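You operate a simulated robot arm through the tools that you are given. There is no shell and no other tool.

The job below is to be done with a simulated two-armed robot. You get a single attempt, and the scene is never put back.

JOB
Hold the cool box on the top of the window counter steady with one hand and open the cool box lid with the other.
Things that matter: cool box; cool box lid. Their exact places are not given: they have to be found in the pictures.

The check looks at the end state, three seconds after you hand in, the way a careful person would. Anything else that was tipped, shoved, dropped, spilled or broken makes it a failure. Lids that push on must go on centred and level and be pressed home; caps that screw on are set level and turned clockwise until they are tight.

ROBOT AND FRAMES
Two 7-joint arms with four-finger grippers on one trunk, on a base that moves. Base frame: it is fixed to the floor where the robot stands at the start and does not move with it; the origin is under the middle of the robot, x ahead of it, y to its left, z up. Units: cm, degrees, N and s.
The left shoulder is at the start at [4, 18.1, 113], the right one opposite. With the tool pointing down near the work surface each hand reaches from about 26 to 82 cm from the robot's upright axis, wherever it stands, measured 20 degrees to its own side. Places, roughly: cool box [-100, 200, 100]; cool box lid [-100, 190, 100]. Payload 3.67 kg a hand.
The TCP of each hand is the grasp point between the finger pads, 2.8 cm short of the fingertips. In the tool frame z runs along the fingers and y along their closing line. The gripper opens to 11.2 cm; its body begins 7.3 cm behind the TCP.
Orientation is told as [roll, pitch, yaw] about the base's x, y, z axes, in that order, counted from this pose: with the fingers straight down and closing along the base's y, the tool's x points along the base's -x, its y along +y and its z along -z.

CONTROLS
- The arms move only by the tool apply_moves. It takes "left_increments", "right_increments" or both (then of equal length, played together; a hand with none holds still); each is a list of rows, each a list of 7 numbers: the turn, a rotation vector about the tool's x, y, z in units of 120 degrees (1.0 is 120 degrees), then the shift along the tool's x, y, z in units of 150 mm (1.0 is 150 mm), then the finger opening in cm, from 0 to 11.2. In form: [[rx, ry, rz, dx, dy, dz, hand], ...]. A call has 1 to 20 rows; each row is the pose to reach, as a shift and turn from the pose commanded when the call began, along the tool's axes at that moment. A call with a number of a shift or a turn outside -1 to 1 is refused whole. Rows are played at 5 a second. More than 5 cm and 8.6 degrees between two rows, or a gripper value outside its range, and nothing of the call is played. A pose out of reach is approached as far as the arm can. The call stops where the force on the tool passes 40 N (or 10 N more than at its start, if that is more) or the arm is blocked; 0.2 s more then pass. The fingers move at their own pace (about 7.24 cm/s each) and stop on an object; they squeeze with about 32 N. The grip force told is the motor's: it shows also when the fingers shut on nothing. Time passes only in rows, and 0.2 s behind the last, so rows that repeat a pose let the fingers close. It gives the time, the measured TCP pose, the force on the tool (base axes), the opening and the grip force at its end, in the units of the frame above (readings bear some noise), with the torque about the TCP (base axes, N m) and any sound that the robot's microphone picked up.
- Cameras (640 x 400 px; columns grow to the right, rows downward): "scene" is now at [11.66, -1.44, 137.11]; the picture's right is [-0.04, -1.00, 0.00], its down [-0.39, 0.02, -0.92] and it looks along [0.92, -0.04, -0.39] (base axes); focal length 260 px, centre (320, 200). "left" rides on the left gripper at [6, 1.8, -10.4] in its tool frame; the picture's right is [-0.29, 0.96, 0.00], its down [-0.80, -0.24, -0.55] and it looks along [-0.53, -0.16, 0.83] (tool axes); focal length 234 px, centre (320, 200). "right" rides on the right gripper at [6, -1.8, -10.4] in its tool frame; the picture's right is [0.29, 0.96, 0.00], its down [-0.80, 0.24, -0.55] and it looks along [-0.53, 0.16, 0.83] (tool axes); focal length 234 px, centre (320, 200).
- capture(camera): a new picture of that camera. The clock stands still meanwhile.
- move_column(by): moves the trunk up (or, below 0, down) by that many cm; the arms and the scene camera ride with it, the base frame stays. It gives what a move gives, with no picture.
- base_move(legs): drives the robot by 1 to 6 legs, each [ahead, left, turn to the left] in cm, cm and degrees, along the robot's own axes; the way and the turn of a leg run together, so that a leg with both is an arc; at most 150 cm and 180 degrees a leg. The arms and the cameras ride along, it lands a little off, and it stops where it bumps. It gives what a move gives.
- head_to(pan, tilt): turns the head with the scene camera to pan (to the left, within 86 degrees either way) and tilt (down, from -29 to 69), counted from straight ahead of the robot. It gives what a move gives.
- probe_pixels(camera, pixels): for up to 12 pixels [column, row] of the newest picture of that camera ("zoom" is the newest enlarged one), the place [x, y, z] in the base frame of the surface seen there, good to about 0.2 cm, but the place of the scene camera against the robot may be out by one fixed shift of up to 1.8 cm in any direction. The clock stands still meanwhile.
- inspect(camera, box): a new picture of the part [left, top, right, bottom] of that camera's present view, enlarged. The clock stands still meanwhile.
- sign_off(): hands the job in; it is judged then, once.

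Open the grippers and draw the arms clear of the work before you hand the job in, unless the task says otherwise.

The tools are called after "Call:" by a JSON object that holds its "op" and its "data". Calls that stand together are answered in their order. apply_moves: Moves the arms, as the interface text tells. Its arguments: {"type":"object","properties":{"left_increments":{"type":"array","items":{"type":"array","items":{"type":"number"}}},"right_increments":{"type":"array","items":{"type":"array","items":{"type":"number"}}}},"required":[]} The other tools are called the same way: move_column (by) moves the trunk up or down; base_move (legs) drives the base; head_to (pan, tilt) turns the head that bears the scene camera; capture (camera) takes a picture; probe_pixels (camera, pixels) gives the place of the surface under pixels of a picture; inspect (camera, box) takes an enlarged picture of a part of a camera's view; sign_off () hands the job in.

At the start:

```text
time: 0.0
left_ee_pos: [52.85, 28.69, 120.12]
left_tcp_rot: [0.0, -0.1, -0.1]
left_wrist_force: [0.4, 0.0, 0.1]
left_moment: [0.0, 0.03, 0.0]
left_grip_width: 11.18
left_grasp_force: 0.1
right_ee_pos: [58.77, -20.13, 120.5]
right_tcp_rot: [0.1, 0.1, 0.0]
right_wrist_force: [0.1, 0.4, 0.3]
right_moment: [0.01, 0.0, 0.01]
right_grip_width: 11.21
right_grasp_force: 0.1
trunk travel left (down, up): [-25.0, 26.4]
robot x, y, heading: [0.25, -0.17, 0.1]
head pan, tilt (commanded): [-2.4, 23.2]
```

scene: 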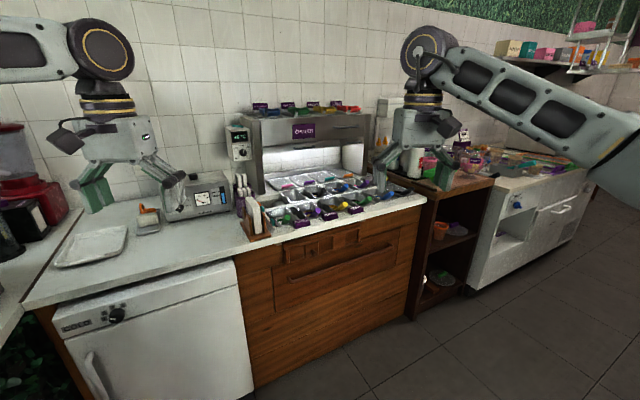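
right: 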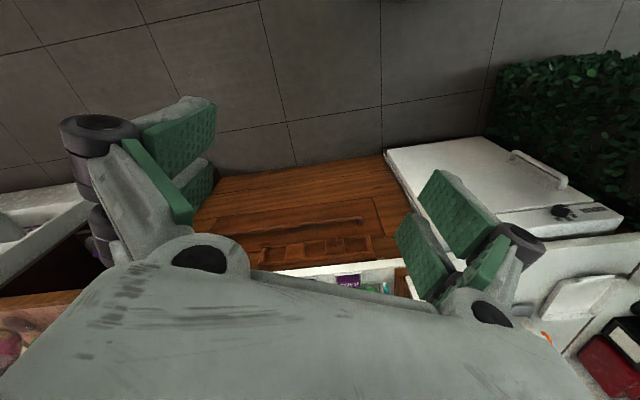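
left: 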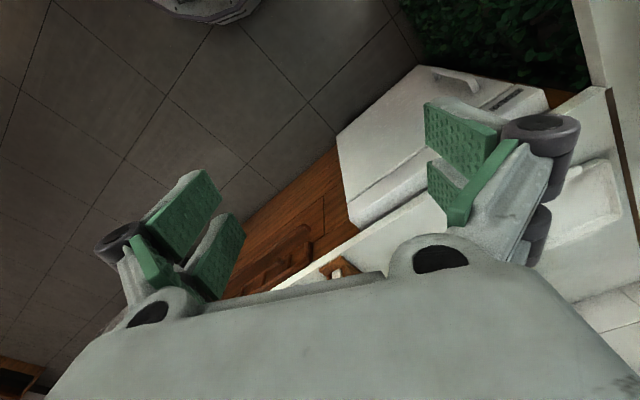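

The scene picture shows the front counter with an ice cream display, but no cool box; its rough place is behind-left at [-100, 200, 100]. I turn the head to the left to look that way.

Call:
{"op": "head_to", "data": {"pan": 86, "tilt": 15}}

Call:
{"op": "capture", "data": {"camera": "scene"}}

```text
time: 1.6
left_ee_pos: [52.74, 28.62, 120.07]
left_tcp_rot: [-0.1, 0.1, 0.0]
left_wrist_force: [-0.5, -0.2, -0.2]
left_moment: [0.01, 0.01, 0.0]
left_grip_width: 11.19
left_grasp_force: 0.1
right_ee_pos: [58.86, -20.27, 120.68]
right_tcp_rot: [0.0, 0.2, 0.0]
right_wrist_force: [0.0, 0.5, -0.3]
right_moment: [0.0, -0.01, 0.01]
right_grip_width: 11.2
right_grasp_force: 0.2
trunk travel left (down, up): [-25.0, 26.4]
robot x, y, heading: [-0.04, -0.14, -0.1]
head pan, tilt (commanded): [85.9, 15.0]
```

```text
taken
```

scene: 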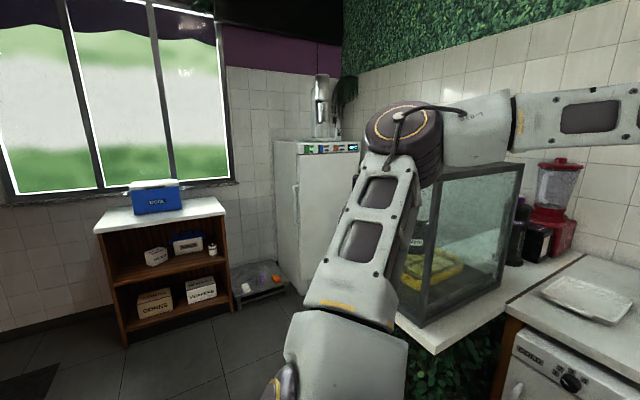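

The blue cool box with a white lid stands on the white-topped window counter at about (157, 196). I enlarge it.

Call:
{"op": "inspect", "data": {"camera": "scene", "box": [80, 150, 280, 275]}}

Call:
{"op": "probe_pixels", "data": {"camera": "scene", "pixels": [[157, 203], [135, 205], [182, 202], [157, 183], [112, 220], [220, 209], [110, 228], [226, 213], [160, 265], [160, 340], [262, 300], [60, 350]]}}

```text
3.20 times, centred on (180, 212) of scene
```

zoom: 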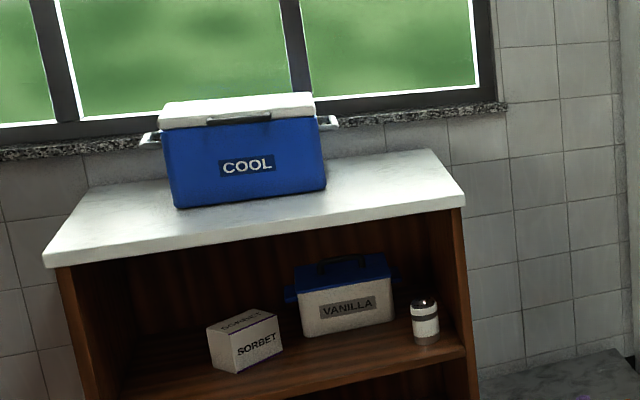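

```text
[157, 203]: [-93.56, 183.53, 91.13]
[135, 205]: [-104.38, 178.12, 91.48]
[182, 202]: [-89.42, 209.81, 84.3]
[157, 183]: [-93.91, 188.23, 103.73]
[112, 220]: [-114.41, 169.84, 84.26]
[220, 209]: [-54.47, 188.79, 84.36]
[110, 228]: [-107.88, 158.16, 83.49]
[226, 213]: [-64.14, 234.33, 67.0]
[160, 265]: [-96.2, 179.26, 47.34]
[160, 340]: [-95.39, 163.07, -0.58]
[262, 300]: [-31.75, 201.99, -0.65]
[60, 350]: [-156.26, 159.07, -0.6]
```

The box stands on a counter of height about 84 cm, near [-94, 188]. I probe the enlarged picture for the corners of the counter, box and lid.

Call:
{"op": "probe_pixels", "data": {"camera": "zoom", "pixels": [[48, 250], [460, 190], [250, 220], [430, 153], [178, 204], [322, 186], [166, 135], [312, 118], [165, 106], [308, 96], [240, 117], [240, 124]]}}

Call:
{"op": "inspect", "data": {"camera": "scene", "box": [115, 165, 195, 215]}}

```text
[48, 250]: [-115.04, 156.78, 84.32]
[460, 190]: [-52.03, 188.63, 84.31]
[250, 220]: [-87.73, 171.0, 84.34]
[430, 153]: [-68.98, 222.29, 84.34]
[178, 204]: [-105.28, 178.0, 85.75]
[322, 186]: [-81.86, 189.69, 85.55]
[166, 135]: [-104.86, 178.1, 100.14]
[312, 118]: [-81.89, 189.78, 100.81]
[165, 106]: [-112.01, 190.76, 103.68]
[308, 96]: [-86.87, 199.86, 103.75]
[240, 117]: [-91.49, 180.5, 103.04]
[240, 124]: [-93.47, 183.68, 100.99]
```

```text
8.00 times, centred on (155, 190) of scene
```

zoom: 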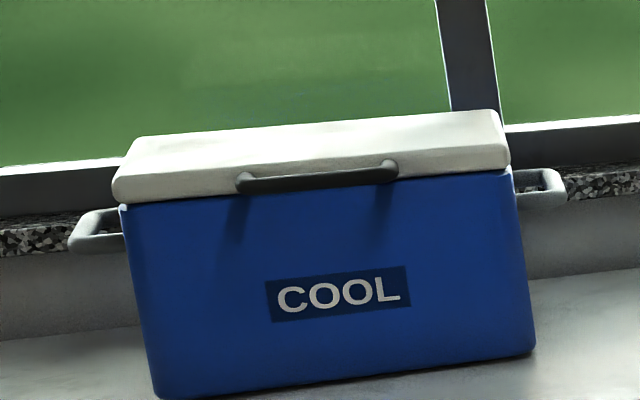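

The box faces along heading about 117°, its lid has a dark front bar handle (zoom ~(318,180)) and grey side handles. Before driving I probe the glass case and nearby furniture, and look down at the floor on the left.

Call:
{"op": "probe_pixels", "data": {"camera": "scene", "pixels": [[425, 325], [398, 315], [430, 350], [505, 290], [522, 165], [430, 180], [300, 145], [280, 255], [505, 300], [510, 335], [235, 295], [290, 380]]}}

Call:
{"op": "head_to", "data": {"pan": 86, "tilt": 50}}

Call:
{"op": "capture", "data": {"camera": "scene"}}

```text
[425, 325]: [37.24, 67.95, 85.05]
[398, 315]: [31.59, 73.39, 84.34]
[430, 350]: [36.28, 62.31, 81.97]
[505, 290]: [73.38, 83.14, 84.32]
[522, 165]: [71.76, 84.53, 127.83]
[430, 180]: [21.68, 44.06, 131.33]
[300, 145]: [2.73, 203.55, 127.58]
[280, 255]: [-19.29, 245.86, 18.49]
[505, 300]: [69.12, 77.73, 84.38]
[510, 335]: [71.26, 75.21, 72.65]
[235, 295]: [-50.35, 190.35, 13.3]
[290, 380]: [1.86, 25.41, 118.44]
```

```text
time: 2.6
left_ee_pos: [52.9, 28.74, 120.11]
left_tcp_rot: [-0.1, 0.0, -0.1]
left_wrist_force: [0.3, 1.0, -0.5]
left_moment: [-0.02, 0.01, -0.03]
left_grip_width: 11.21
left_grasp_force: 0.0
right_ee_pos: [58.82, -20.25, 120.58]
right_tcp_rot: [0.0, 0.1, 0.0]
right_wrist_force: [-0.2, 0.4, 0.2]
right_moment: [-0.03, 0.01, 0.03]
right_grip_width: 11.17
right_grasp_force: 0.0
trunk travel left (down, up): [-25.0, 26.4]
robot x, y, heading: [0.13, -0.33, -0.1]
head pan, tilt (commanded): [85.9, 50.0]
```

```text
taken
```

scene: 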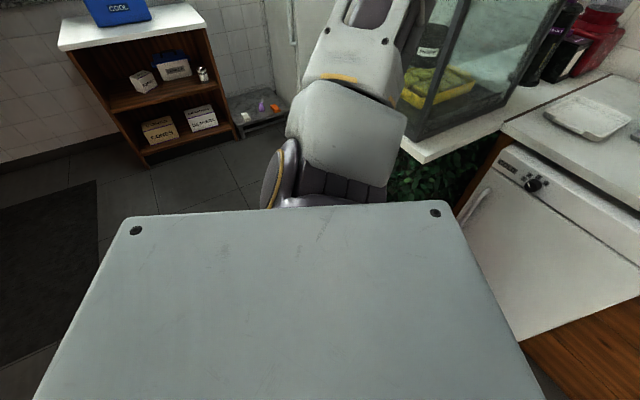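

The grey plate in the lower half seems to be part of the robot (base top or body). I probe it and the floor to learn the footprint.

Call:
{"op": "probe_pixels", "data": {"camera": "scene", "pixels": [[130, 222], [450, 205], [280, 300], [290, 215], [40, 395], [540, 395], [200, 195], [60, 260], [420, 160], [235, 180], [275, 125], [410, 190]]}}

```text
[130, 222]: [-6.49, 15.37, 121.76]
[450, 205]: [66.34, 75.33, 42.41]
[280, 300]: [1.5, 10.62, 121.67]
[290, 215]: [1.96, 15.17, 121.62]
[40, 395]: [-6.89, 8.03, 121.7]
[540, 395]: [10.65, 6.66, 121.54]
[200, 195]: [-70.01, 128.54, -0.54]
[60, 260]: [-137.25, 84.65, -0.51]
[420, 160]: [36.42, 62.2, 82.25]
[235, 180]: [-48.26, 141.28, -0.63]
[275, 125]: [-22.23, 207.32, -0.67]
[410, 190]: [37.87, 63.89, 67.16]
```

The floor between here and the window counter looks clear, and the glass case corner is at about [37, 68]. I turn 50° left in place (hands sweep inside a 70 cm radius, clear of the case), then look further around.

Call:
{"op": "base_move", "data": {"legs": [[0, 0, 50]]}}

Call:
{"op": "head_to", "data": {"pan": 70, "tilt": 25}}

Call:
{"op": "capture", "data": {"camera": "scene"}}

```text
time: 5.5
left_ee_pos: [11.89, 58.84, 120.04]
left_tcp_rot: [0.0, -0.1, 50.1]
left_wrist_force: [-0.2, -0.2, -0.5]
left_moment: [0.0, -0.01, 0.04]
left_grip_width: 11.2
left_grasp_force: 0.1
right_ee_pos: [53.23, 32.05, 120.75]
right_tcp_rot: [0.0, 0.0, 50.0]
right_wrist_force: [0.0, 0.0, -0.4]
right_moment: [0.01, 0.02, 0.02]
right_grip_width: 11.2
right_grasp_force: 0.0
trunk travel left (down, up): [-25.0, 26.4]
robot x, y, heading: [-0.31, -0.11, 50.2]
head pan, tilt (commanded): [85.9, 50.0]
```

```text
time: 6.4
left_ee_pos: [12.01, 59.01, 120.16]
left_tcp_rot: [0.0, 0.0, 50.1]
left_wrist_force: [-0.2, -0.2, -0.5]
left_moment: [0.0, -0.01, -0.01]
left_grip_width: 11.19
left_grasp_force: 0.0
right_ee_pos: [53.29, 32.05, 120.72]
right_tcp_rot: [0.1, 0.1, 49.9]
right_wrist_force: [0.2, 0.3, -0.1]
right_moment: [0.0, 0.0, 0.04]
right_grip_width: 11.19
right_grasp_force: 0.1
trunk travel left (down, up): [-25.0, 26.4]
robot x, y, heading: [-0.16, 0.25, 50.1]
head pan, tilt (commanded): [70.0, 25.0]
```

```text
taken
```

scene: 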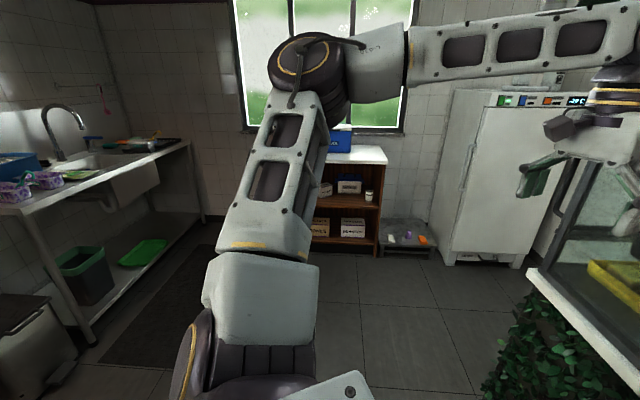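

I see the window counter ahead, a sink table on the far left (~(150,170)), and clear floor between. I probe some of these to plan the drive.

Call:
{"op": "probe_pixels", "data": {"camera": "scene", "pixels": [[190, 140], [90, 340], [30, 250], [60, 380], [210, 215], [390, 260], [460, 265], [520, 265], [380, 340], [500, 340], [150, 360], [375, 255]]}}

```text
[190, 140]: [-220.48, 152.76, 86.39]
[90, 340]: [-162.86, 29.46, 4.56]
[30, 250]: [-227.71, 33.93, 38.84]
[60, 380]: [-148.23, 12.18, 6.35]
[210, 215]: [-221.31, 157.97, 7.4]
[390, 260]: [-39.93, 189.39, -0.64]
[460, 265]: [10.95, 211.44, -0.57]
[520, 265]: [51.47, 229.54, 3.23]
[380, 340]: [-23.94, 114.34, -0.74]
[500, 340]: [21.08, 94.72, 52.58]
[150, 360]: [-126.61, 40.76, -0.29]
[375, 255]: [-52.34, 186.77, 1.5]
```

The room is clear along the way. I turn to the counter-facing heading of 116.7° and drive 85 cm ahead, drifting a bit left to stay clear of the glass case.

Call:
{"op": "base_move", "data": {"legs": [[0, 0, 66.6], [30, 12, 0], [60, 0, 0]]}}

Call:
{"op": "head_to", "data": {"pan": 0, "tilt": 25}}

Call:
{"op": "capture", "data": {"camera": "scene"}}

```text
time: 14.9
left_ee_pos: [-102.56, 108.9, 120.06]
left_tcp_rot: [0.0, -0.1, 117.4]
left_wrist_force: [0.1, 0.0, 0.0]
left_moment: [-0.01, -0.03, 0.03]
left_grip_width: 11.22
left_grasp_force: 0.1
right_ee_pos: [-61.86, 136.66, 120.59]
right_tcp_rot: [0.0, 0.1, 117.5]
right_wrist_force: [0.0, -0.8, 0.2]
right_moment: [-0.02, -0.02, 0.01]
right_grip_width: 11.22
right_grasp_force: 0.1
trunk travel left (down, up): [-25.0, 26.4]
robot x, y, heading: [-52.66, 75.24, 117.6]
head pan, tilt (commanded): [70.0, 25.0]
```

```text
time: 16.3
left_ee_pos: [-102.48, 108.95, 120.01]
left_tcp_rot: [-0.1, 0.0, 117.5]
left_wrist_force: [-0.2, -0.2, -0.2]
left_moment: [0.01, 0.0, -0.04]
left_grip_width: 11.19
left_grasp_force: 0.0
right_ee_pos: [-61.83, 136.68, 120.48]
right_tcp_rot: [0.0, 0.0, 117.5]
right_wrist_force: [0.7, 0.2, 0.2]
right_moment: [-0.02, 0.0, 0.02]
right_grip_width: 11.21
right_grasp_force: 0.1
trunk travel left (down, up): [-25.0, 26.4]
robot x, y, heading: [-52.68, 75.07, 117.6]
head pan, tilt (commanded): [0.0, 25.0]
```

```text
taken
```

scene: 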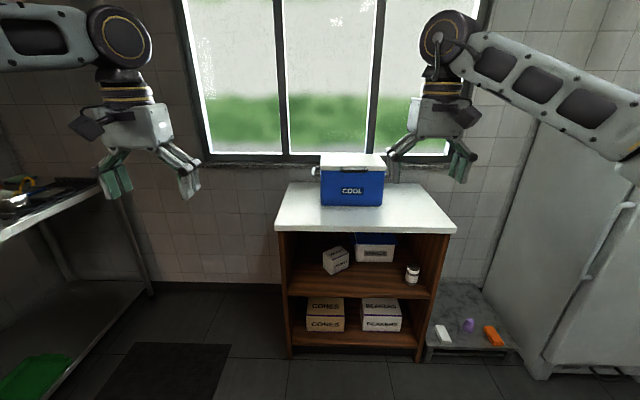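

The robot now faces the counter with the box at about (352,180). I enlarge the box and probe its features from here.

Call:
{"op": "inspect", "data": {"camera": "scene", "box": [304, 142, 400, 212]}}

```text
5.71 times, centred on (352, 177) of scene
```

zoom: 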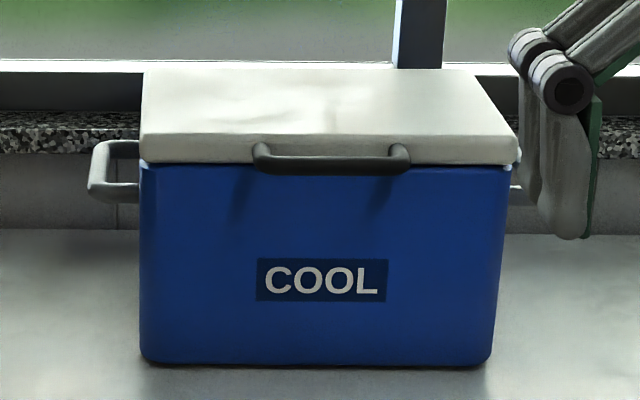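

Call:
{"op": "probe_pixels", "data": {"camera": "zoom", "pixels": [[146, 345], [490, 350], [142, 175], [508, 175], [325, 165], [262, 160], [402, 158], [95, 180], [120, 150], [145, 80], [475, 80], [325, 130]]}}

Call:
{"op": "probe_pixels", "data": {"camera": "scene", "pixels": [[276, 230], [455, 230], [288, 190], [428, 190], [350, 215], [290, 350], [415, 355], [350, 165], [210, 160], [440, 160], [350, 157], [300, 167]]}}

```text
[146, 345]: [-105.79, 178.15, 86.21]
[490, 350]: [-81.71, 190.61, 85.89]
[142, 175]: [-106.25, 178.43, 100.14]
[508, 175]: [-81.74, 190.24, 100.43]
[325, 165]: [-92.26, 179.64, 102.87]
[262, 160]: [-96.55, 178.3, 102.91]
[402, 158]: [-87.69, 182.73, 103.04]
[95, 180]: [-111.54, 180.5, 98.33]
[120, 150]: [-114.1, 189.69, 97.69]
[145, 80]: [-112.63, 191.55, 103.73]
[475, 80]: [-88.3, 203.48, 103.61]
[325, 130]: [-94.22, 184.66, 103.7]
```

```text
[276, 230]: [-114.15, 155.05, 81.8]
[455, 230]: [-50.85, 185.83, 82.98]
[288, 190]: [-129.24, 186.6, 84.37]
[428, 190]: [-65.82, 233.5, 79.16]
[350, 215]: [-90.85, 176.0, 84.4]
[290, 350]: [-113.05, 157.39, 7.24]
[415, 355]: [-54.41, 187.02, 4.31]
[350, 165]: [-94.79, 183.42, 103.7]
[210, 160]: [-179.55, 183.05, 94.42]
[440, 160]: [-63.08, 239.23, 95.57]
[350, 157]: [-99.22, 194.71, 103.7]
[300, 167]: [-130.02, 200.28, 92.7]
```

Working in the box's own axes (along its width 26.2°, depth 116.2°): box is 27 cm wide, lid bar ~4.5 cm in front of the lid, right handle ~4 cm out from the right side. I look down at my own base front to learn its footprint before driving closer.

Call:
{"op": "head_to", "data": {"pan": 0, "tilt": 69}}

Call:
{"op": "capture", "data": {"camera": "scene"}}

```text
time: 17.4
left_ee_pos: [-102.5, 108.89, 119.99]
left_tcp_rot: [0.0, 0.0, 117.5]
left_wrist_force: [0.3, -0.1, -0.1]
left_moment: [0.03, 0.01, 0.01]
left_grip_width: 11.21
left_grasp_force: 0.0
right_ee_pos: [-61.91, 136.65, 120.72]
right_tcp_rot: [0.0, 0.0, 117.5]
right_wrist_force: [-0.4, -0.4, -0.4]
right_moment: [-0.01, 0.02, 0.01]
right_grip_width: 11.17
right_grasp_force: 0.1
trunk travel left (down, up): [-25.0, 26.4]
robot x, y, heading: [-52.82, 75.19, 117.4]
head pan, tilt (commanded): [0.0, 68.8]
```

```text
taken
```

scene: 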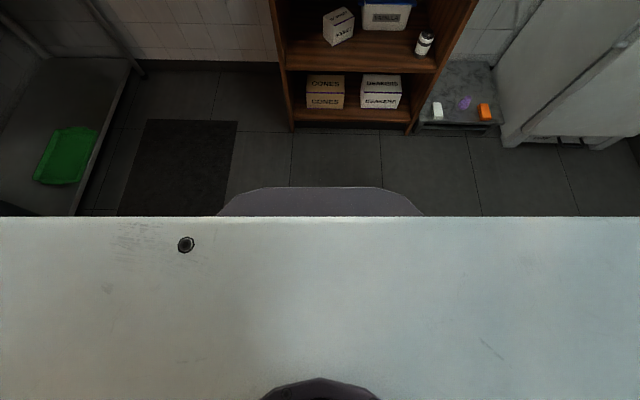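

The dark rounded shape at (320,200) is the front of the base. I probe it and the shelf front.

Call:
{"op": "probe_pixels", "data": {"camera": "scene", "pixels": [[320, 190], [320, 205], [240, 200], [400, 200], [320, 188], [225, 213], [415, 212], [290, 128], [410, 132], [440, 128], [350, 150], [320, 222]]}}

```text
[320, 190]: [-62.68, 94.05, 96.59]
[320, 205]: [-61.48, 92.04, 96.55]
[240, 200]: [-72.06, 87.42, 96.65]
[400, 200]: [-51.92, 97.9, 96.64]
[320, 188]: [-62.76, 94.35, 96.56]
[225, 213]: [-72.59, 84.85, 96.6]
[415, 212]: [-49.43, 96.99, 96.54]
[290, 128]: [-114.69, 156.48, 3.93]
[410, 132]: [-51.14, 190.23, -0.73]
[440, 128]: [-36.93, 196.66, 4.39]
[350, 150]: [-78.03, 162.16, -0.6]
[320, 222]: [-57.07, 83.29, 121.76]
```

That shape is the torso front, 21 cm ahead of the axis. In the first left-wrist picture a grey rounded object at the top (205,8) may be the base front; I take a new left picture and probe it.

Call:
{"op": "capture", "data": {"camera": "left"}}

Call:
{"op": "probe_pixels", "data": {"camera": "left", "pixels": [[205, 8], [205, 18], [170, 5], [245, 5], [205, 2], [225, 20], [180, 12]]}}

```text
taken
```

left: 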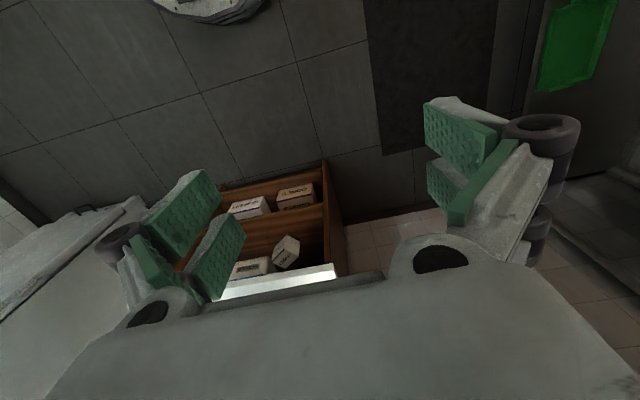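

```text
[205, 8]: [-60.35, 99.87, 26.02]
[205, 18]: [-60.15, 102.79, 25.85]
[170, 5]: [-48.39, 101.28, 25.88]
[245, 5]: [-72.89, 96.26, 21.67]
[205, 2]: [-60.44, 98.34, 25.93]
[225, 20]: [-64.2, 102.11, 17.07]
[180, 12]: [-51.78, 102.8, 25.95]
```

The base front reaches about 29 cm ahead of the axis, so standing ~40 cm from the counter edge is safe. Here in free space I first turn both hands to point forward with fingers closing vertically, before driving in.

Call:
{"op": "apply_moves", "data": {"left_increments": [[-0.0385, -0.0385, 0.0385, 0.0302, -0.0645, 0.0622, 11.0], [-0.077, -0.077, 0.077, 0.0604, -0.129, 0.1244, 11.0], [-0.1155, -0.1155, 0.1155, 0.0906, -0.1935, 0.1866, 11.0], [-0.154, -0.154, 0.154, 0.1208, -0.258, 0.2488, 11.0], [-0.1925, -0.1925, 0.1925, 0.151, -0.3225, 0.311, 11.0], [-0.231, -0.231, 0.231, 0.1812, -0.387, 0.3732, 11.0], [-0.2695, -0.2695, 0.2695, 0.2114, -0.4515, 0.4354, 11.0], [-0.308, -0.308, 0.308, 0.2416, -0.516, 0.4976, 11.0], [-0.3465, -0.3465, 0.3465, 0.2718, -0.5805, 0.5598, 11.0], [-0.385, -0.385, 0.385, 0.302, -0.645, 0.622, 11.0], [-0.4235, -0.4235, 0.4235, 0.3322, -0.7095, 0.6842, 11.0], [-0.462, -0.462, 0.462, 0.3624, -0.774, 0.7464, 11.0], [-0.5005, -0.5005, 0.5005, 0.3926, -0.8385, 0.8086, 11.0], [-0.539, -0.539, 0.539, 0.4228, -0.903, 0.8708, 11.0], [-0.5774, -0.5774, 0.5774, 0.453, -0.9667, 0.933, 11.0]], "right_increments": [[0.0385, -0.0385, -0.0385, 0.0387, 0.0191, 0.0649, 11.0], [0.077, -0.077, -0.077, 0.0773, 0.0382, 0.1298, 11.0], [0.1155, -0.1155, -0.1155, 0.116, 0.0573, 0.1947, 11.0], [0.154, -0.154, -0.154, 0.1547, 0.0764, 0.2596, 11.0], [0.1925, -0.1925, -0.1925, 0.1933, 0.0955, 0.3245, 11.0], [0.231, -0.231, -0.231, 0.232, 0.1146, 0.3894, 11.0], [0.2695, -0.2695, -0.2695, 0.2707, 0.1337, 0.4543, 11.0], [0.308, -0.308, -0.308, 0.3093, 0.1528, 0.5192, 11.0], [0.3465, -0.3465, -0.3465, 0.348, 0.1719, 0.5841, 11.0], [0.385, -0.385, -0.385, 0.3867, 0.191, 0.649, 11.0], [0.4235, -0.4235, -0.4235, 0.4253, 0.2101, 0.7139, 11.0], [0.462, -0.462, -0.462, 0.464, 0.2292, 0.7788, 11.0], [0.5005, -0.5005, -0.5005, 0.5027, 0.2483, 0.8437, 11.0], [0.539, -0.539, -0.539, 0.5413, 0.2674, 0.9086, 11.0], [0.5774, -0.5774, -0.5774, 0.58, 0.2867, 0.9733, 11.0]]}}

Call:
{"op": "head_to", "data": {"pan": 0, "tilt": 35}}

Call:
{"op": "capture", "data": {"camera": "scene"}}

```text
time: 20.6
left_ee_pos: [-85.93, 115.22, 104.62]
left_tcp_rot: [90.1, 0.2, 27.6]
left_wrist_force: [1.2, 0.7, 0.7]
left_moment: [-0.03, -0.04, 0.1]
left_grip_width: 10.99
left_grasp_force: 0.1
left hand out of reach, approached as far as the arm can: row 11, 12, 13, 14, 15
right_ee_pos: [-65.62, 127.12, 106.12]
right_tcp_rot: [-89.5, -0.9, -153.2]
right_wrist_force: [-1.9, -0.6, 4.7]
right_moment: [-0.3, -0.19, -0.18]
right_grip_width: 10.98
right_grasp_force: 0.0
right hand out of reach, approached as far as the arm can: row 13, 14, 15
trunk travel left (down, up): [-25.0, 26.4]
robot x, y, heading: [-52.52, 75.45, 117.5]
head pan, tilt (commanded): [0.0, 68.8]
```

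```text
time: 21.6
left_ee_pos: [-85.98, 115.13, 104.7]
left_tcp_rot: [90.0, -0.1, 27.6]
left_wrist_force: [-0.8, 0.1, 0.5]
left_moment: [-0.02, 0.0, 0.0]
left_grip_width: 11.03
left_grasp_force: 0.2
right_ee_pos: [-65.41, 127.11, 105.77]
right_tcp_rot: [-88.7, -1.2, -153.5]
right_wrist_force: [0.1, 0.7, -0.7]
right_moment: [-0.02, 0.01, 0.01]
right_grip_width: 10.98
right_grasp_force: 0.0
trunk travel left (down, up): [-25.0, 26.4]
robot x, y, heading: [-52.4, 74.83, 117.4]
head pan, tilt (commanded): [0.0, 35.0]
```

```text
taken
```

scene: 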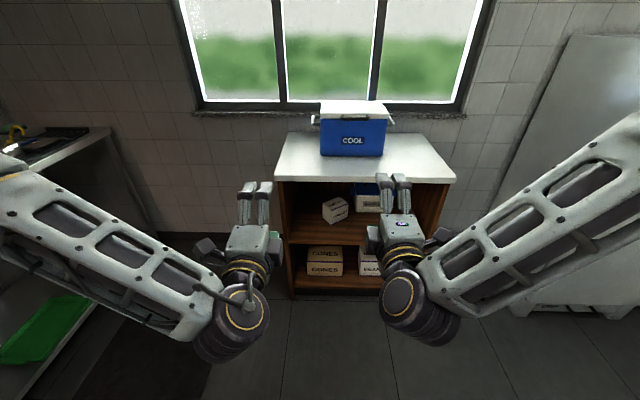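

Both hands now point forward (nearest reach about 51 cm ahead of the axis). Before sliding right I check the right side for clearance of the right elbow.

Call:
{"op": "head_to", "data": {"pan": -75, "tilt": 25}}

Call:
{"op": "capture", "data": {"camera": "scene"}}

Call:
{"op": "probe_pixels", "data": {"camera": "scene", "pixels": [[100, 200], [200, 200], [300, 200], [400, 200], [500, 200], [200, 300], [300, 300], [400, 300], [100, 300], [500, 300]]}}

```text
time: 23.1
left_ee_pos: [-86.05, 114.95, 104.71]
left_tcp_rot: [90.0, 0.0, 27.6]
left_wrist_force: [-0.2, 0.3, 0.0]
left_moment: [-0.03, 0.04, 0.01]
left_grip_width: 10.98
left_grasp_force: 0.1
right_ee_pos: [-65.42, 127.09, 105.84]
right_tcp_rot: [-88.8, -1.1, -153.5]
right_wrist_force: [0.7, -0.6, -0.1]
right_moment: [0.03, 0.02, 0.03]
right_grip_width: 11.01
right_grasp_force: 0.2
trunk travel left (down, up): [-25.0, 26.4]
robot x, y, heading: [-52.61, 74.74, 117.5]
head pan, tilt (commanded): [-75.0, 25.0]
```

```text
taken
```

scene: 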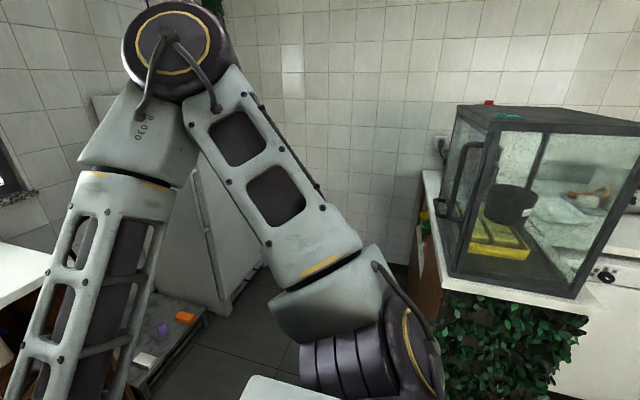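

```text
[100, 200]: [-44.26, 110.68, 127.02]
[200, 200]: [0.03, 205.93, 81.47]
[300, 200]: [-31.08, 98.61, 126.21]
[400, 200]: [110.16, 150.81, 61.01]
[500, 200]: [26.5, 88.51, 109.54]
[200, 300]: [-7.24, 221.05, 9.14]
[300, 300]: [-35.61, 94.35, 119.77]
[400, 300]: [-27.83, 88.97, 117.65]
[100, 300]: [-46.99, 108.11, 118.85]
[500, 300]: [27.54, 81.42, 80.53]
```

The glass case (27,85) and fridge (0,206) leave ample room for the right elbow. I drive ahead 48 cm and slide right 19 cm, leaving a stand-off of about 8 cm to the lid bar.

Call:
{"op": "base_move", "data": {"legs": [[20, -19, -1.3], [26, 0, 0]]}}

Call:
{"op": "head_to", "data": {"pan": 0, "tilt": 35}}

Call:
{"op": "capture", "data": {"camera": "scene"}}

Call:
{"op": "capture", "data": {"camera": "left"}}

Call:
{"op": "capture", "data": {"camera": "right"}}

```text
time: 26.5
left_ee_pos: [-88.99, 165.33, 104.64]
left_tcp_rot: [90.2, 0.1, 26.7]
left_wrist_force: [-0.1, 0.9, 0.0]
left_moment: [0.02, 0.02, 0.01]
left_grip_width: 10.98
left_grasp_force: 0.0
right_ee_pos: [-68.57, 176.83, 106.3]
right_tcp_rot: [-89.8, 0.0, -153.9]
right_wrist_force: [-0.5, -0.3, -0.3]
right_moment: [0.05, -0.03, -0.01]
right_grip_width: 11.0
right_grasp_force: 0.2
trunk travel left (down, up): [-25.0, 26.4]
robot x, y, heading: [-56.22, 125.15, 116.4]
head pan, tilt (commanded): [-75.0, 25.0]
```

```text
time: 28.0
left_ee_pos: [-88.89, 165.37, 104.69]
left_tcp_rot: [90.2, 0.0, 26.6]
left_wrist_force: [1.1, -0.6, -0.7]
left_moment: [-0.02, 0.01, 0.04]
left_grip_width: 10.97
left_grasp_force: 0.0
right_ee_pos: [-68.49, 176.8, 106.3]
right_tcp_rot: [-89.8, 0.1, -154.0]
right_wrist_force: [-0.7, 0.4, -0.1]
right_moment: [0.04, 0.0, 0.03]
right_grip_width: 11.01
right_grasp_force: 0.0
trunk travel left (down, up): [-25.0, 26.4]
robot x, y, heading: [-56.42, 124.72, 116.5]
head pan, tilt (commanded): [0.0, 35.0]
```

```text
taken
```

scene: 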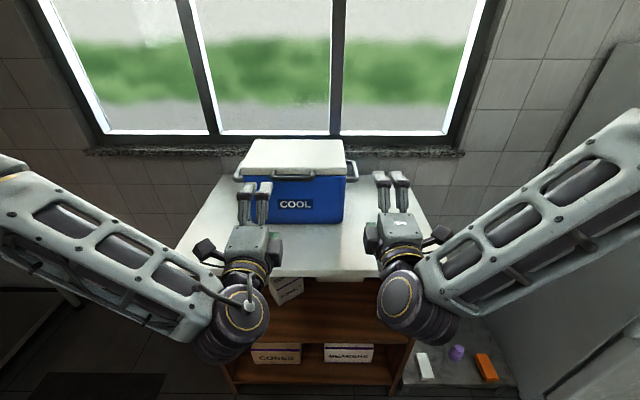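

```text
taken
```

left: 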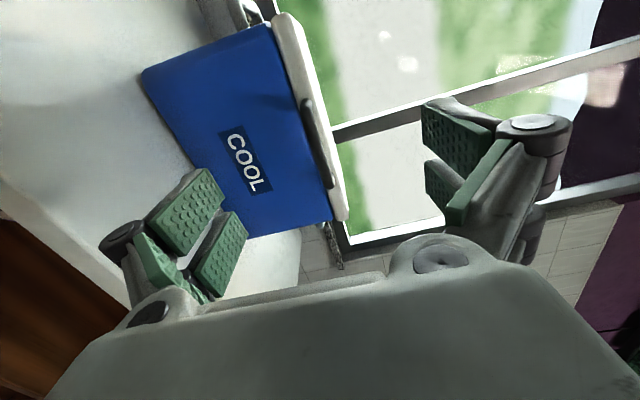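

```text
taken
```

right: 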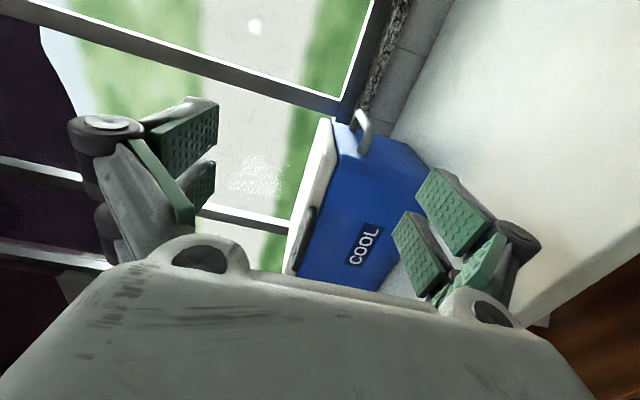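

The hands straddle the work nicely: the left camera shows the lid bar at (318,145), the right camera the right-side handle at (362,130). I enlarge both with the wrist cameras to measure precisely.

Call:
{"op": "inspect", "data": {"camera": "left", "box": [230, 0, 390, 240]}}

Call:
{"op": "probe_pixels", "data": {"camera": "left", "pixels": [[304, 102], [311, 120], [320, 145], [328, 170], [333, 184], [290, 60], [335, 200], [275, 40], [325, 205], [200, 100], [320, 90], [345, 210]]}}

Call:
{"op": "inspect", "data": {"camera": "right", "box": [280, 90, 440, 190]}}

Call:
{"op": "probe_pixels", "data": {"camera": "zoom", "pixels": [[320, 120], [300, 90], [350, 150], [368, 170], [280, 130], [380, 200]]}}

```text
1.67 times, centred on (310, 120) of left
```

zoom: 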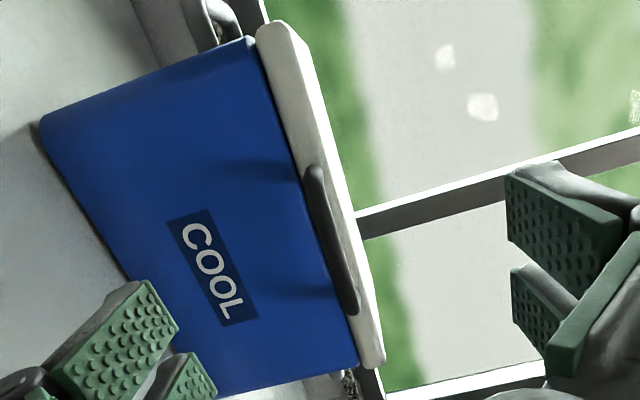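

```text
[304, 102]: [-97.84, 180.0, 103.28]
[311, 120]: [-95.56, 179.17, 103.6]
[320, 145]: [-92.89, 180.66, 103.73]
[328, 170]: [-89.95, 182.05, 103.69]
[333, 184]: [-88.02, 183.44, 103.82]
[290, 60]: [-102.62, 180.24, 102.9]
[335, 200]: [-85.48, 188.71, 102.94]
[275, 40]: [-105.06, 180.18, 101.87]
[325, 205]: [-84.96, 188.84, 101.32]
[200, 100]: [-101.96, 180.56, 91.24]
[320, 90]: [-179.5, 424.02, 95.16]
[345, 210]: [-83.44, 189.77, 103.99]
```

```text
4.00 times, centred on (360, 140) of right
```

zoom: 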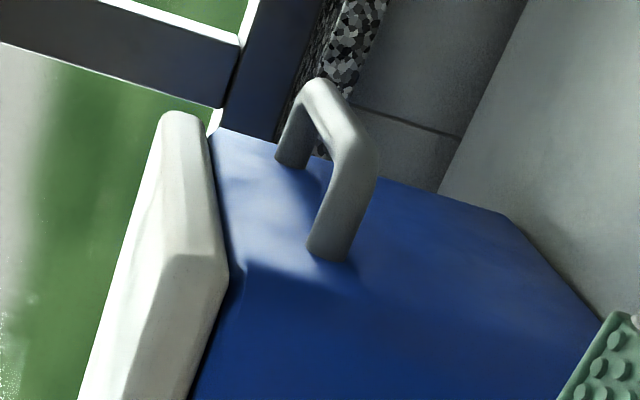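

```text
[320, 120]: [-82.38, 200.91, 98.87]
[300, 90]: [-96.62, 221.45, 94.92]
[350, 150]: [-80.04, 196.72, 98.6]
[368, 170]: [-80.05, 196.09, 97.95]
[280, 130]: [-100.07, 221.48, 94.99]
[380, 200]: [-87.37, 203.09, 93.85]
```

Wrist-camera measurements put the lid bar axis near b≈203.5, z≈103.5 and the right handle crossbar at a≈14.8, b 211–218, z≈98. I drive 7 cm closer, which leaves ~6 cm between left fingertips and the bar.

Call:
{"op": "base_move", "data": {"legs": [[7, 0, 0]]}}

Call:
{"op": "capture", "data": {"camera": "left"}}

Call:
{"op": "capture", "data": {"camera": "right"}}

```text
time: 29.0
left_ee_pos: [-92.11, 171.75, 104.53]
left_tcp_rot: [90.0, 0.0, 26.5]
left_wrist_force: [-0.1, 0.9, 0.0]
left_moment: [0.05, -0.03, 0.0]
left_grip_width: 10.96
left_grasp_force: 0.0
right_ee_pos: [-71.73, 183.24, 106.11]
right_tcp_rot: [-89.7, 0.1, -154.0]
right_wrist_force: [-0.3, -0.2, -0.9]
right_moment: [0.03, 0.02, -0.01]
right_grip_width: 11.01
right_grasp_force: 0.1
trunk travel left (down, up): [-25.0, 26.4]
robot x, y, heading: [-59.49, 131.1, 116.8]
head pan, tilt (commanded): [0.0, 35.0]
```

```text
taken
```

left: 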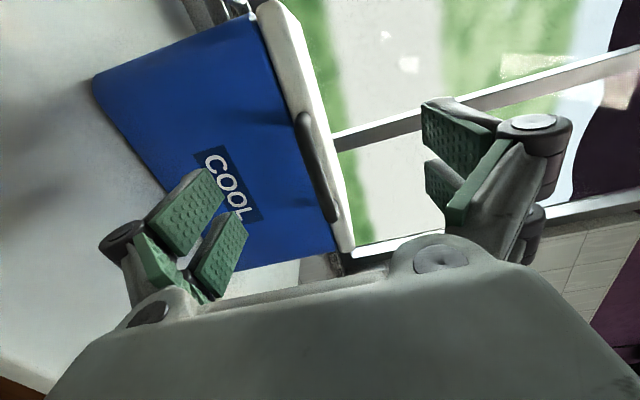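

```text
taken
```

right: 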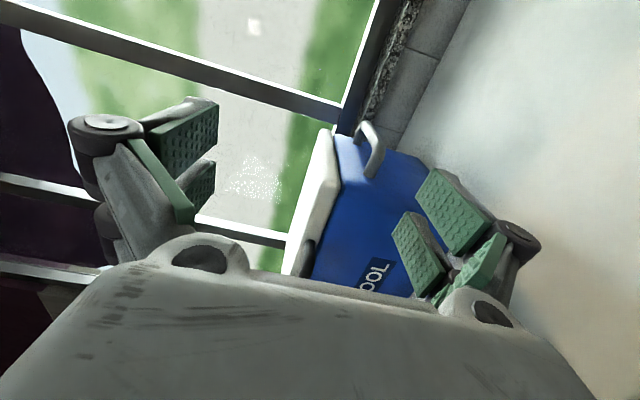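

The left tips are now ~6 cm short of the bar. The right side handle is best gripped from the right side (both finger pairs along its crossbar), so I swing the right hand out to the right and yaw it ~80° to point left.

Call:
{"op": "apply_moves", "data": {"right_increments": [[0, -0.0667, 0, 0.09, 0.027, 0.053, 8.0], [0, -0.1333, 0, 0.18, 0.053, 0.107, 7.0], [0, -0.2, 0, 0.27, 0.08, 0.16, 6.5], [0, -0.2667, 0, 0.36, 0.107, 0.213, 6.5], [0, -0.3333, 0, 0.45, 0.133, 0.267, 6.5], [0, -0.4, 0, 0.54, 0.16, 0.32, 6.5], [0, -0.4667, 0, 0.63, 0.187, 0.373, 6.5], [0, -0.5333, 0, 0.72, 0.213, 0.427, 6.5], [0, -0.6, 0, 0.81, 0.24, 0.48, 6.5], [0, -0.6667, 0, 0.9, 0.267, 0.533, 6.5], [0, -0.6667, 0, 0.9, 0.267, 0.533, 6.5]]}}

Call:
{"op": "capture", "data": {"camera": "right"}}

Call:
{"op": "capture", "data": {"camera": "scene"}}

```text
time: 31.6
left_ee_pos: [-92.07, 171.61, 104.59]
left_tcp_rot: [90.0, 0.0, 26.6]
left_wrist_force: [0.5, -0.3, -0.8]
left_moment: [-0.01, -0.03, -0.01]
left_grip_width: 10.99
left_grasp_force: 0.0
right_ee_pos: [-80.09, 173.53, 107.01]
right_tcp_rot: [-98.0, -6.3, -130.7]
right_wrist_force: [1.2, 0.8, -0.7]
right_moment: [0.02, 0.0, 0.03]
right_grip_width: 6.48
right_grasp_force: 0.1
right hand out of reach, approached as far as the arm can: row 1, 2, 3, 4, 5, 6, 7, 8, 9, 10, 11
trunk travel left (down, up): [-25.0, 26.4]
robot x, y, heading: [-59.77, 131.38, 116.5]
head pan, tilt (commanded): [0.0, 35.0]
stopped in row 11 (right hand): the arm was blocked; the commanded pose is now the measured one
```

```text
taken
```

right: 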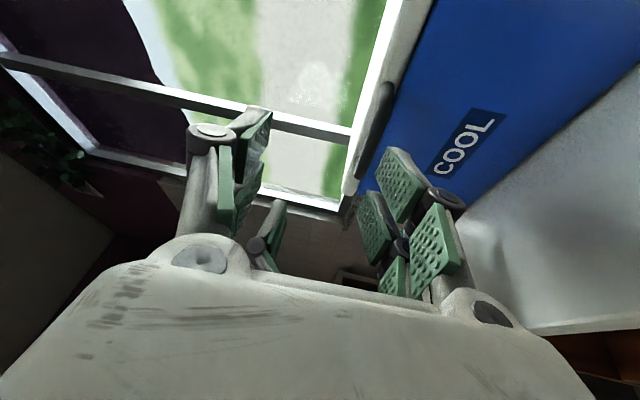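

```text
taken
```

scene: 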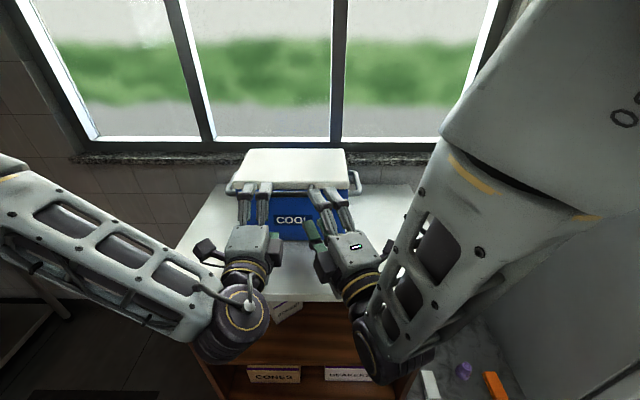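

The right hand did not follow: the wrist was too near the shoulder (elbow folded to its limit), so the arm drifted left and was blocked. I look at the right arm's shape before recovering.

Call:
{"op": "head_to", "data": {"pan": -50, "tilt": 30}}

Call:
{"op": "capture", "data": {"camera": "scene"}}

Call:
{"op": "probe_pixels", "data": {"camera": "scene", "pixels": [[200, 200], [100, 200], [300, 200], [400, 200], [300, 100], [400, 100], [200, 300], [300, 300], [400, 300], [500, 200], [500, 300], [200, 100]]}}

```text
time: 32.8
left_ee_pos: [-92.12, 171.69, 104.63]
left_tcp_rot: [90.1, 0.0, 26.5]
left_wrist_force: [0.5, -0.6, -0.2]
left_moment: [0.01, 0.04, 0.02]
left_grip_width: 11.01
left_grasp_force: 0.1
right_ee_pos: [-80.13, 173.48, 106.97]
right_tcp_rot: [-98.1, -6.3, -130.7]
right_wrist_force: [0.7, 0.4, -0.6]
right_moment: [-0.01, -0.01, -0.02]
right_grip_width: 6.48
right_grasp_force: 0.0
trunk travel left (down, up): [-25.0, 26.4]
robot x, y, heading: [-59.4, 130.91, 116.6]
head pan, tilt (commanded): [-50.0, 30.0]
```

```text
taken
```

scene: 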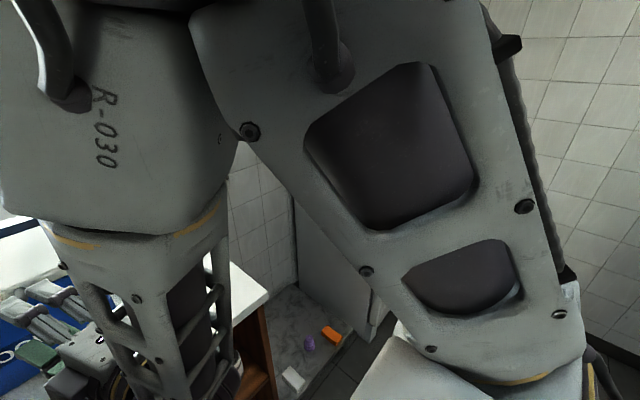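

```text
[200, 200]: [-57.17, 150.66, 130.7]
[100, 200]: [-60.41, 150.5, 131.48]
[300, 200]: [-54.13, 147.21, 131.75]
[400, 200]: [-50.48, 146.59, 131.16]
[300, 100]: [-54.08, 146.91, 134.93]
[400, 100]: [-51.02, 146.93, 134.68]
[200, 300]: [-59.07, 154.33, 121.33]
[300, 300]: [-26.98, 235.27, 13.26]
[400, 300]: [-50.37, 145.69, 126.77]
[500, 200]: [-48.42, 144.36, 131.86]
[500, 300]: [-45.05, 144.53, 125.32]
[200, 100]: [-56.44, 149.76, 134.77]
```

The right elbow has risen in front of the head (blocked there). I bring the right hand back to forward-pointing while moving it right and forward, away from the fold limit, in small steps.

Call:
{"op": "apply_moves", "data": {"right_increments": [[-0.007, 0.0194, -0.005, 0.077, -0.0133, 0.0107, 6.5], [-0.013, 0.0388, -0.0105, 0.154, -0.0266, 0.0214, 6.5], [-0.02, 0.0582, -0.016, 0.231, -0.04, 0.032, 6.5], [-0.027, 0.0776, -0.021, 0.308, -0.053, 0.043, 6.5], [-0.034, 0.097, -0.026, 0.385, -0.0665, 0.0535, 6.5], [-0.04, 0.1164, -0.0315, 0.462, -0.08, 0.064, 6.5], [-0.047, 0.1358, -0.037, 0.539, -0.093, 0.075, 6.5], [-0.054, 0.1552, -0.042, 0.616, -0.106, 0.086, 6.5], [-0.06, 0.1746, -0.047, 0.693, -0.12, 0.096, 6.5], [-0.067, 0.194, -0.0525, 0.77, -0.133, 0.107, 6.5]]}}

Call:
{"op": "capture", "data": {"camera": "scene"}}

```text
time: 35.0
left_ee_pos: [-91.77, 171.61, 104.71]
left_tcp_rot: [90.2, 0.1, 26.6]
left_wrist_force: [0.5, -0.6, -0.2]
left_moment: [-0.03, -0.02, 0.03]
left_grip_width: 10.99
left_grasp_force: 0.0
right_ee_pos: [-73.28, 183.06, 107.87]
right_tcp_rot: [-88.3, -0.9, -154.0]
right_wrist_force: [0.2, 0.5, -0.2]
right_moment: [0.01, -0.02, 0.0]
right_grip_width: 6.52
right_grasp_force: 0.1
right hand out of reach, approached as far as the arm can: row 4, 5, 6, 7, 8
trunk travel left (down, up): [-25.0, 26.4]
robot x, y, heading: [-59.44, 130.91, 116.6]
head pan, tilt (commanded): [-50.0, 30.0]
```

```text
taken
```

scene: 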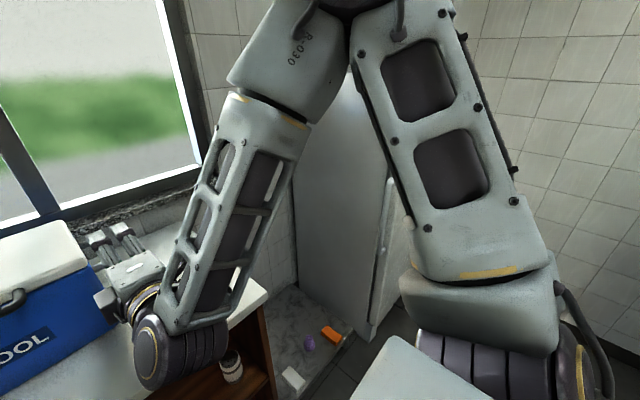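

The right hand is back at a≈15, b≈197 pointing forward with the elbow out. Now I move it forward 14 cm and right 11 cm first (away from the fold limit), staying clear of the box's right handle.

Call:
{"op": "apply_moves", "data": {"right_increments": [[0, 0, 0, 0.12, 0.02, 0.06, 6.5], [0, 0, 0, 0.24, 0.05, 0.12, 6.5], [0, 0, 0, 0.36, 0.09, 0.2, 6.5], [0, 0, 0, 0.45, 0.13, 0.3, 6.5], [0, 0, 0, 0.52, 0.18, 0.4, 6.5], [0, 0, 0, 0.58, 0.22, 0.5, 6.5], [0, 0, 0, 0.63, 0.26, 0.6, 6.5], [0, 0, 0, 0.67, 0.3, 0.7, 6.5], [0, 0, 0, 0.7, 0.35, 0.82, 6.5], [0, 0, 0, 0.733, 0.4, 0.933, 6.5]]}}

Call:
{"op": "capture", "data": {"camera": "right"}}

```text
time: 37.2
left_ee_pos: [-92.11, 171.77, 104.59]
left_tcp_rot: [90.1, 0.2, 26.6]
left_wrist_force: [-0.9, 0.3, -1.0]
left_moment: [0.05, 0.02, 0.0]
left_grip_width: 11.01
left_grasp_force: 0.0
right_ee_pos: [-76.78, 196.56, 106.57]
right_tcp_rot: [-86.0, -0.8, -156.6]
right_wrist_force: [-0.1, 1.7, -0.6]
right_moment: [0.04, 0.02, -0.01]
right_grip_width: 6.49
right_grasp_force: 0.1
right hand out of reach, approached as far as the arm can: row 2, 3, 4, 5, 6, 7, 8, 9, 10
trunk travel left (down, up): [-25.0, 26.4]
robot x, y, heading: [-59.33, 130.99, 116.5]
head pan, tilt (commanded): [-50.0, 30.0]
```

```text
taken
```

right: 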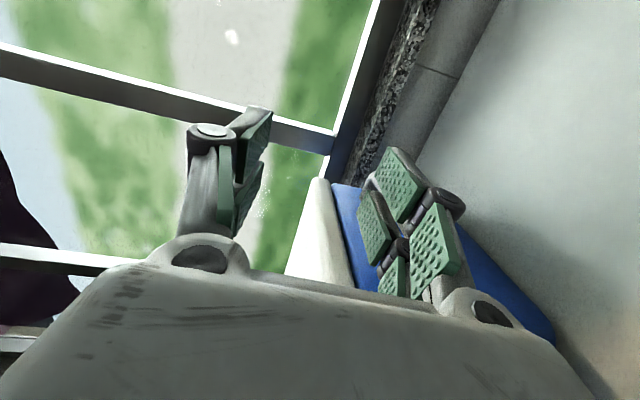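

The right hand stopped at a≈17.9, b≈210, z≈106.6; further right isn't reachable in this wrist shape. A better hold: tool pointing down, fingers closing front-to-back around the two arms of the side handle. I tilt the right hand down 90° while raising it a little.

Call:
{"op": "apply_moves", "data": {"right_increments": [[-0.03, 0, 0, -0.14, -0.14, 0.02, 6.5], [-0.09, 0, 0, -0.28, -0.28, 0.05, 6.5], [-0.15, 0, 0, -0.42, -0.42, 0.07, 6.5], [-0.21, 0, 0, -0.54, -0.54, 0.093, 6.5], [-0.27, 0, 0, -0.54, -0.54, 0.093, 6.5], [-0.33, 0, 0, -0.54, -0.54, 0.093, 6.5], [-0.39, 0, 0, -0.54, -0.54, 0.093, 6.5], [-0.45, 0, 0, -0.54, -0.54, 0.093, 6.5], [-0.51, 0, 0, -0.54, -0.54, 0.093, 6.5], [-0.57, 0, 0, -0.54, -0.54, 0.093, 6.5], [-0.63, 0, 0, -0.54, -0.54, 0.093, 6.5], [-0.69, 0, 0, -0.54, -0.54, 0.093, 6.5], [-0.75, 0, 0, -0.54, -0.54, 0.093, 6.5]]}}

Call:
{"op": "capture", "data": {"camera": "right"}}

Call:
{"op": "head_to", "data": {"pan": -20, "tilt": 32}}

Call:
{"op": "capture", "data": {"camera": "scene"}}

```text
time: 40.2
left_ee_pos: [-91.94, 171.66, 104.66]
left_tcp_rot: [90.0, 0.1, 26.5]
left_wrist_force: [1.6, -0.5, 0.1]
left_moment: [0.0, -0.01, 0.07]
left_grip_width: 11.01
left_grasp_force: 0.1
right_ee_pos: [-79.11, 172.03, 106.78]
right_tcp_rot: [-14.2, 11.9, -169.3]
right_wrist_force: [1.4, 1.0, 0.2]
right_moment: [-0.03, 0.07, 0.0]
right_grip_width: 6.5
right_grasp_force: 0.1
right hand out of reach, approached as far as the arm can: row 5, 6, 7, 8, 9, 10, 11, 12, 13
trunk travel left (down, up): [-25.0, 26.4]
robot x, y, heading: [-59.51, 131.15, 116.3]
head pan, tilt (commanded): [-50.0, 30.0]
stopped in row 13 (right hand): the arm was blocked; the commanded pose is now the measured one
```

```text
taken
```

right: 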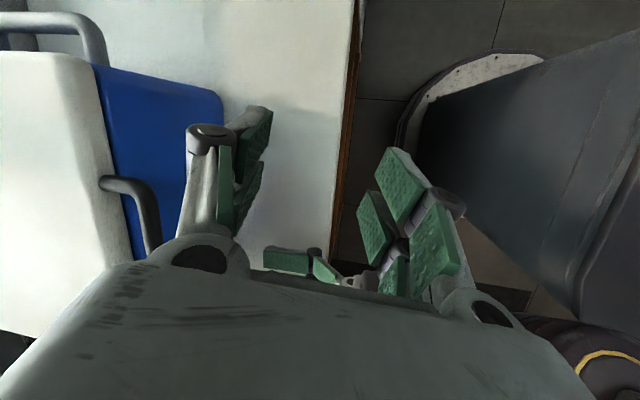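

```text
time: 41.2
left_ee_pos: [-92.2, 171.7, 104.46]
left_tcp_rot: [90.0, 0.0, 26.6]
left_wrist_force: [0.2, 0.0, -0.1]
left_moment: [0.03, -0.05, 0.01]
left_grip_width: 11.02
left_grasp_force: 0.2
right_ee_pos: [-79.37, 172.07, 106.75]
right_tcp_rot: [-14.3, 12.1, -169.1]
right_wrist_force: [-0.6, 0.4, 0.7]
right_moment: [0.02, 0.02, 0.02]
right_grip_width: 6.51
right_grasp_force: 0.1
trunk travel left (down, up): [-25.0, 26.4]
robot x, y, heading: [-59.31, 131.05, 116.6]
head pan, tilt (commanded): [-20.0, 32.0]
```

```text
taken
```

scene: 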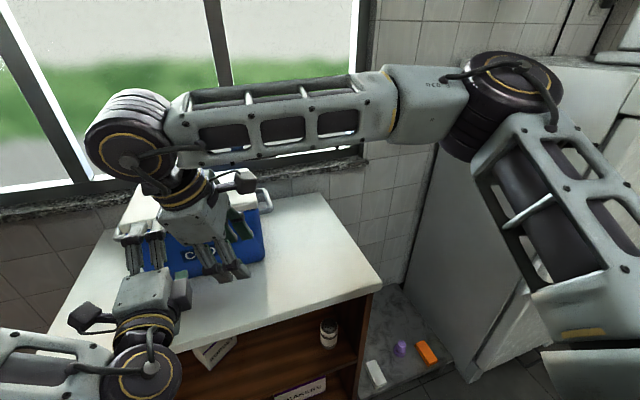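

The right hand ended at a≈5, b≈189, tilted and close to the left hand, blocked by an awkward wrist/elbow shape. I back it out: up and to the right with a partial turn back toward its original downward orientation.

Call:
{"op": "apply_moves", "data": {"right_increments": [[0, 0, 0, 0.07, -0.059, -0.06, 6.5], [-0.01, 0, 0.04, 0.15, -0.12, -0.12, 6.5], [-0.02, 0, 0.08, 0.24, -0.19, -0.17, 6.5], [-0.03, 0, 0.12, 0.33, -0.27, -0.22, 6.5], [-0.043, 0, 0.16, 0.42, -0.35, -0.27, 6.5], [-0.053, 0, 0.2, 0.51, -0.43, -0.31, 6.5], [-0.064, 0, 0.24, 0.61, -0.51, -0.35, 6.5], [-0.075, 0, 0.28, 0.7, -0.59, -0.4, 6.5]]}}

Call:
{"op": "capture", "data": {"camera": "scene"}}

```text
time: 43.0
left_ee_pos: [-91.98, 171.7, 104.58]
left_tcp_rot: [90.2, 0.0, 26.6]
left_wrist_force: [1.3, -0.6, -0.2]
left_moment: [0.0, 0.01, 0.03]
left_grip_width: 11.0
left_grasp_force: 0.2
right_ee_pos: [-72.01, 180.64, 116.79]
right_tcp_rot: [-10.0, 4.7, 157.7]
right_wrist_force: [-0.4, -0.7, 0.8]
right_moment: [-0.01, 0.01, -0.01]
right_grip_width: 6.51
right_grasp_force: 0.0
trunk travel left (down, up): [-25.0, 26.4]
robot x, y, heading: [-59.29, 131.21, 116.4]
head pan, tilt (commanded): [-20.0, 32.0]
```

```text
taken
```

scene: 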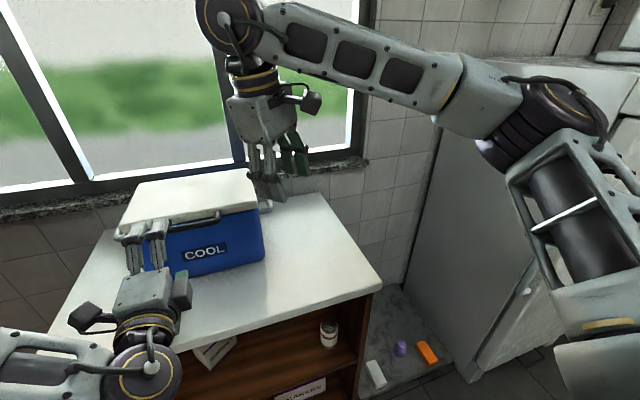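

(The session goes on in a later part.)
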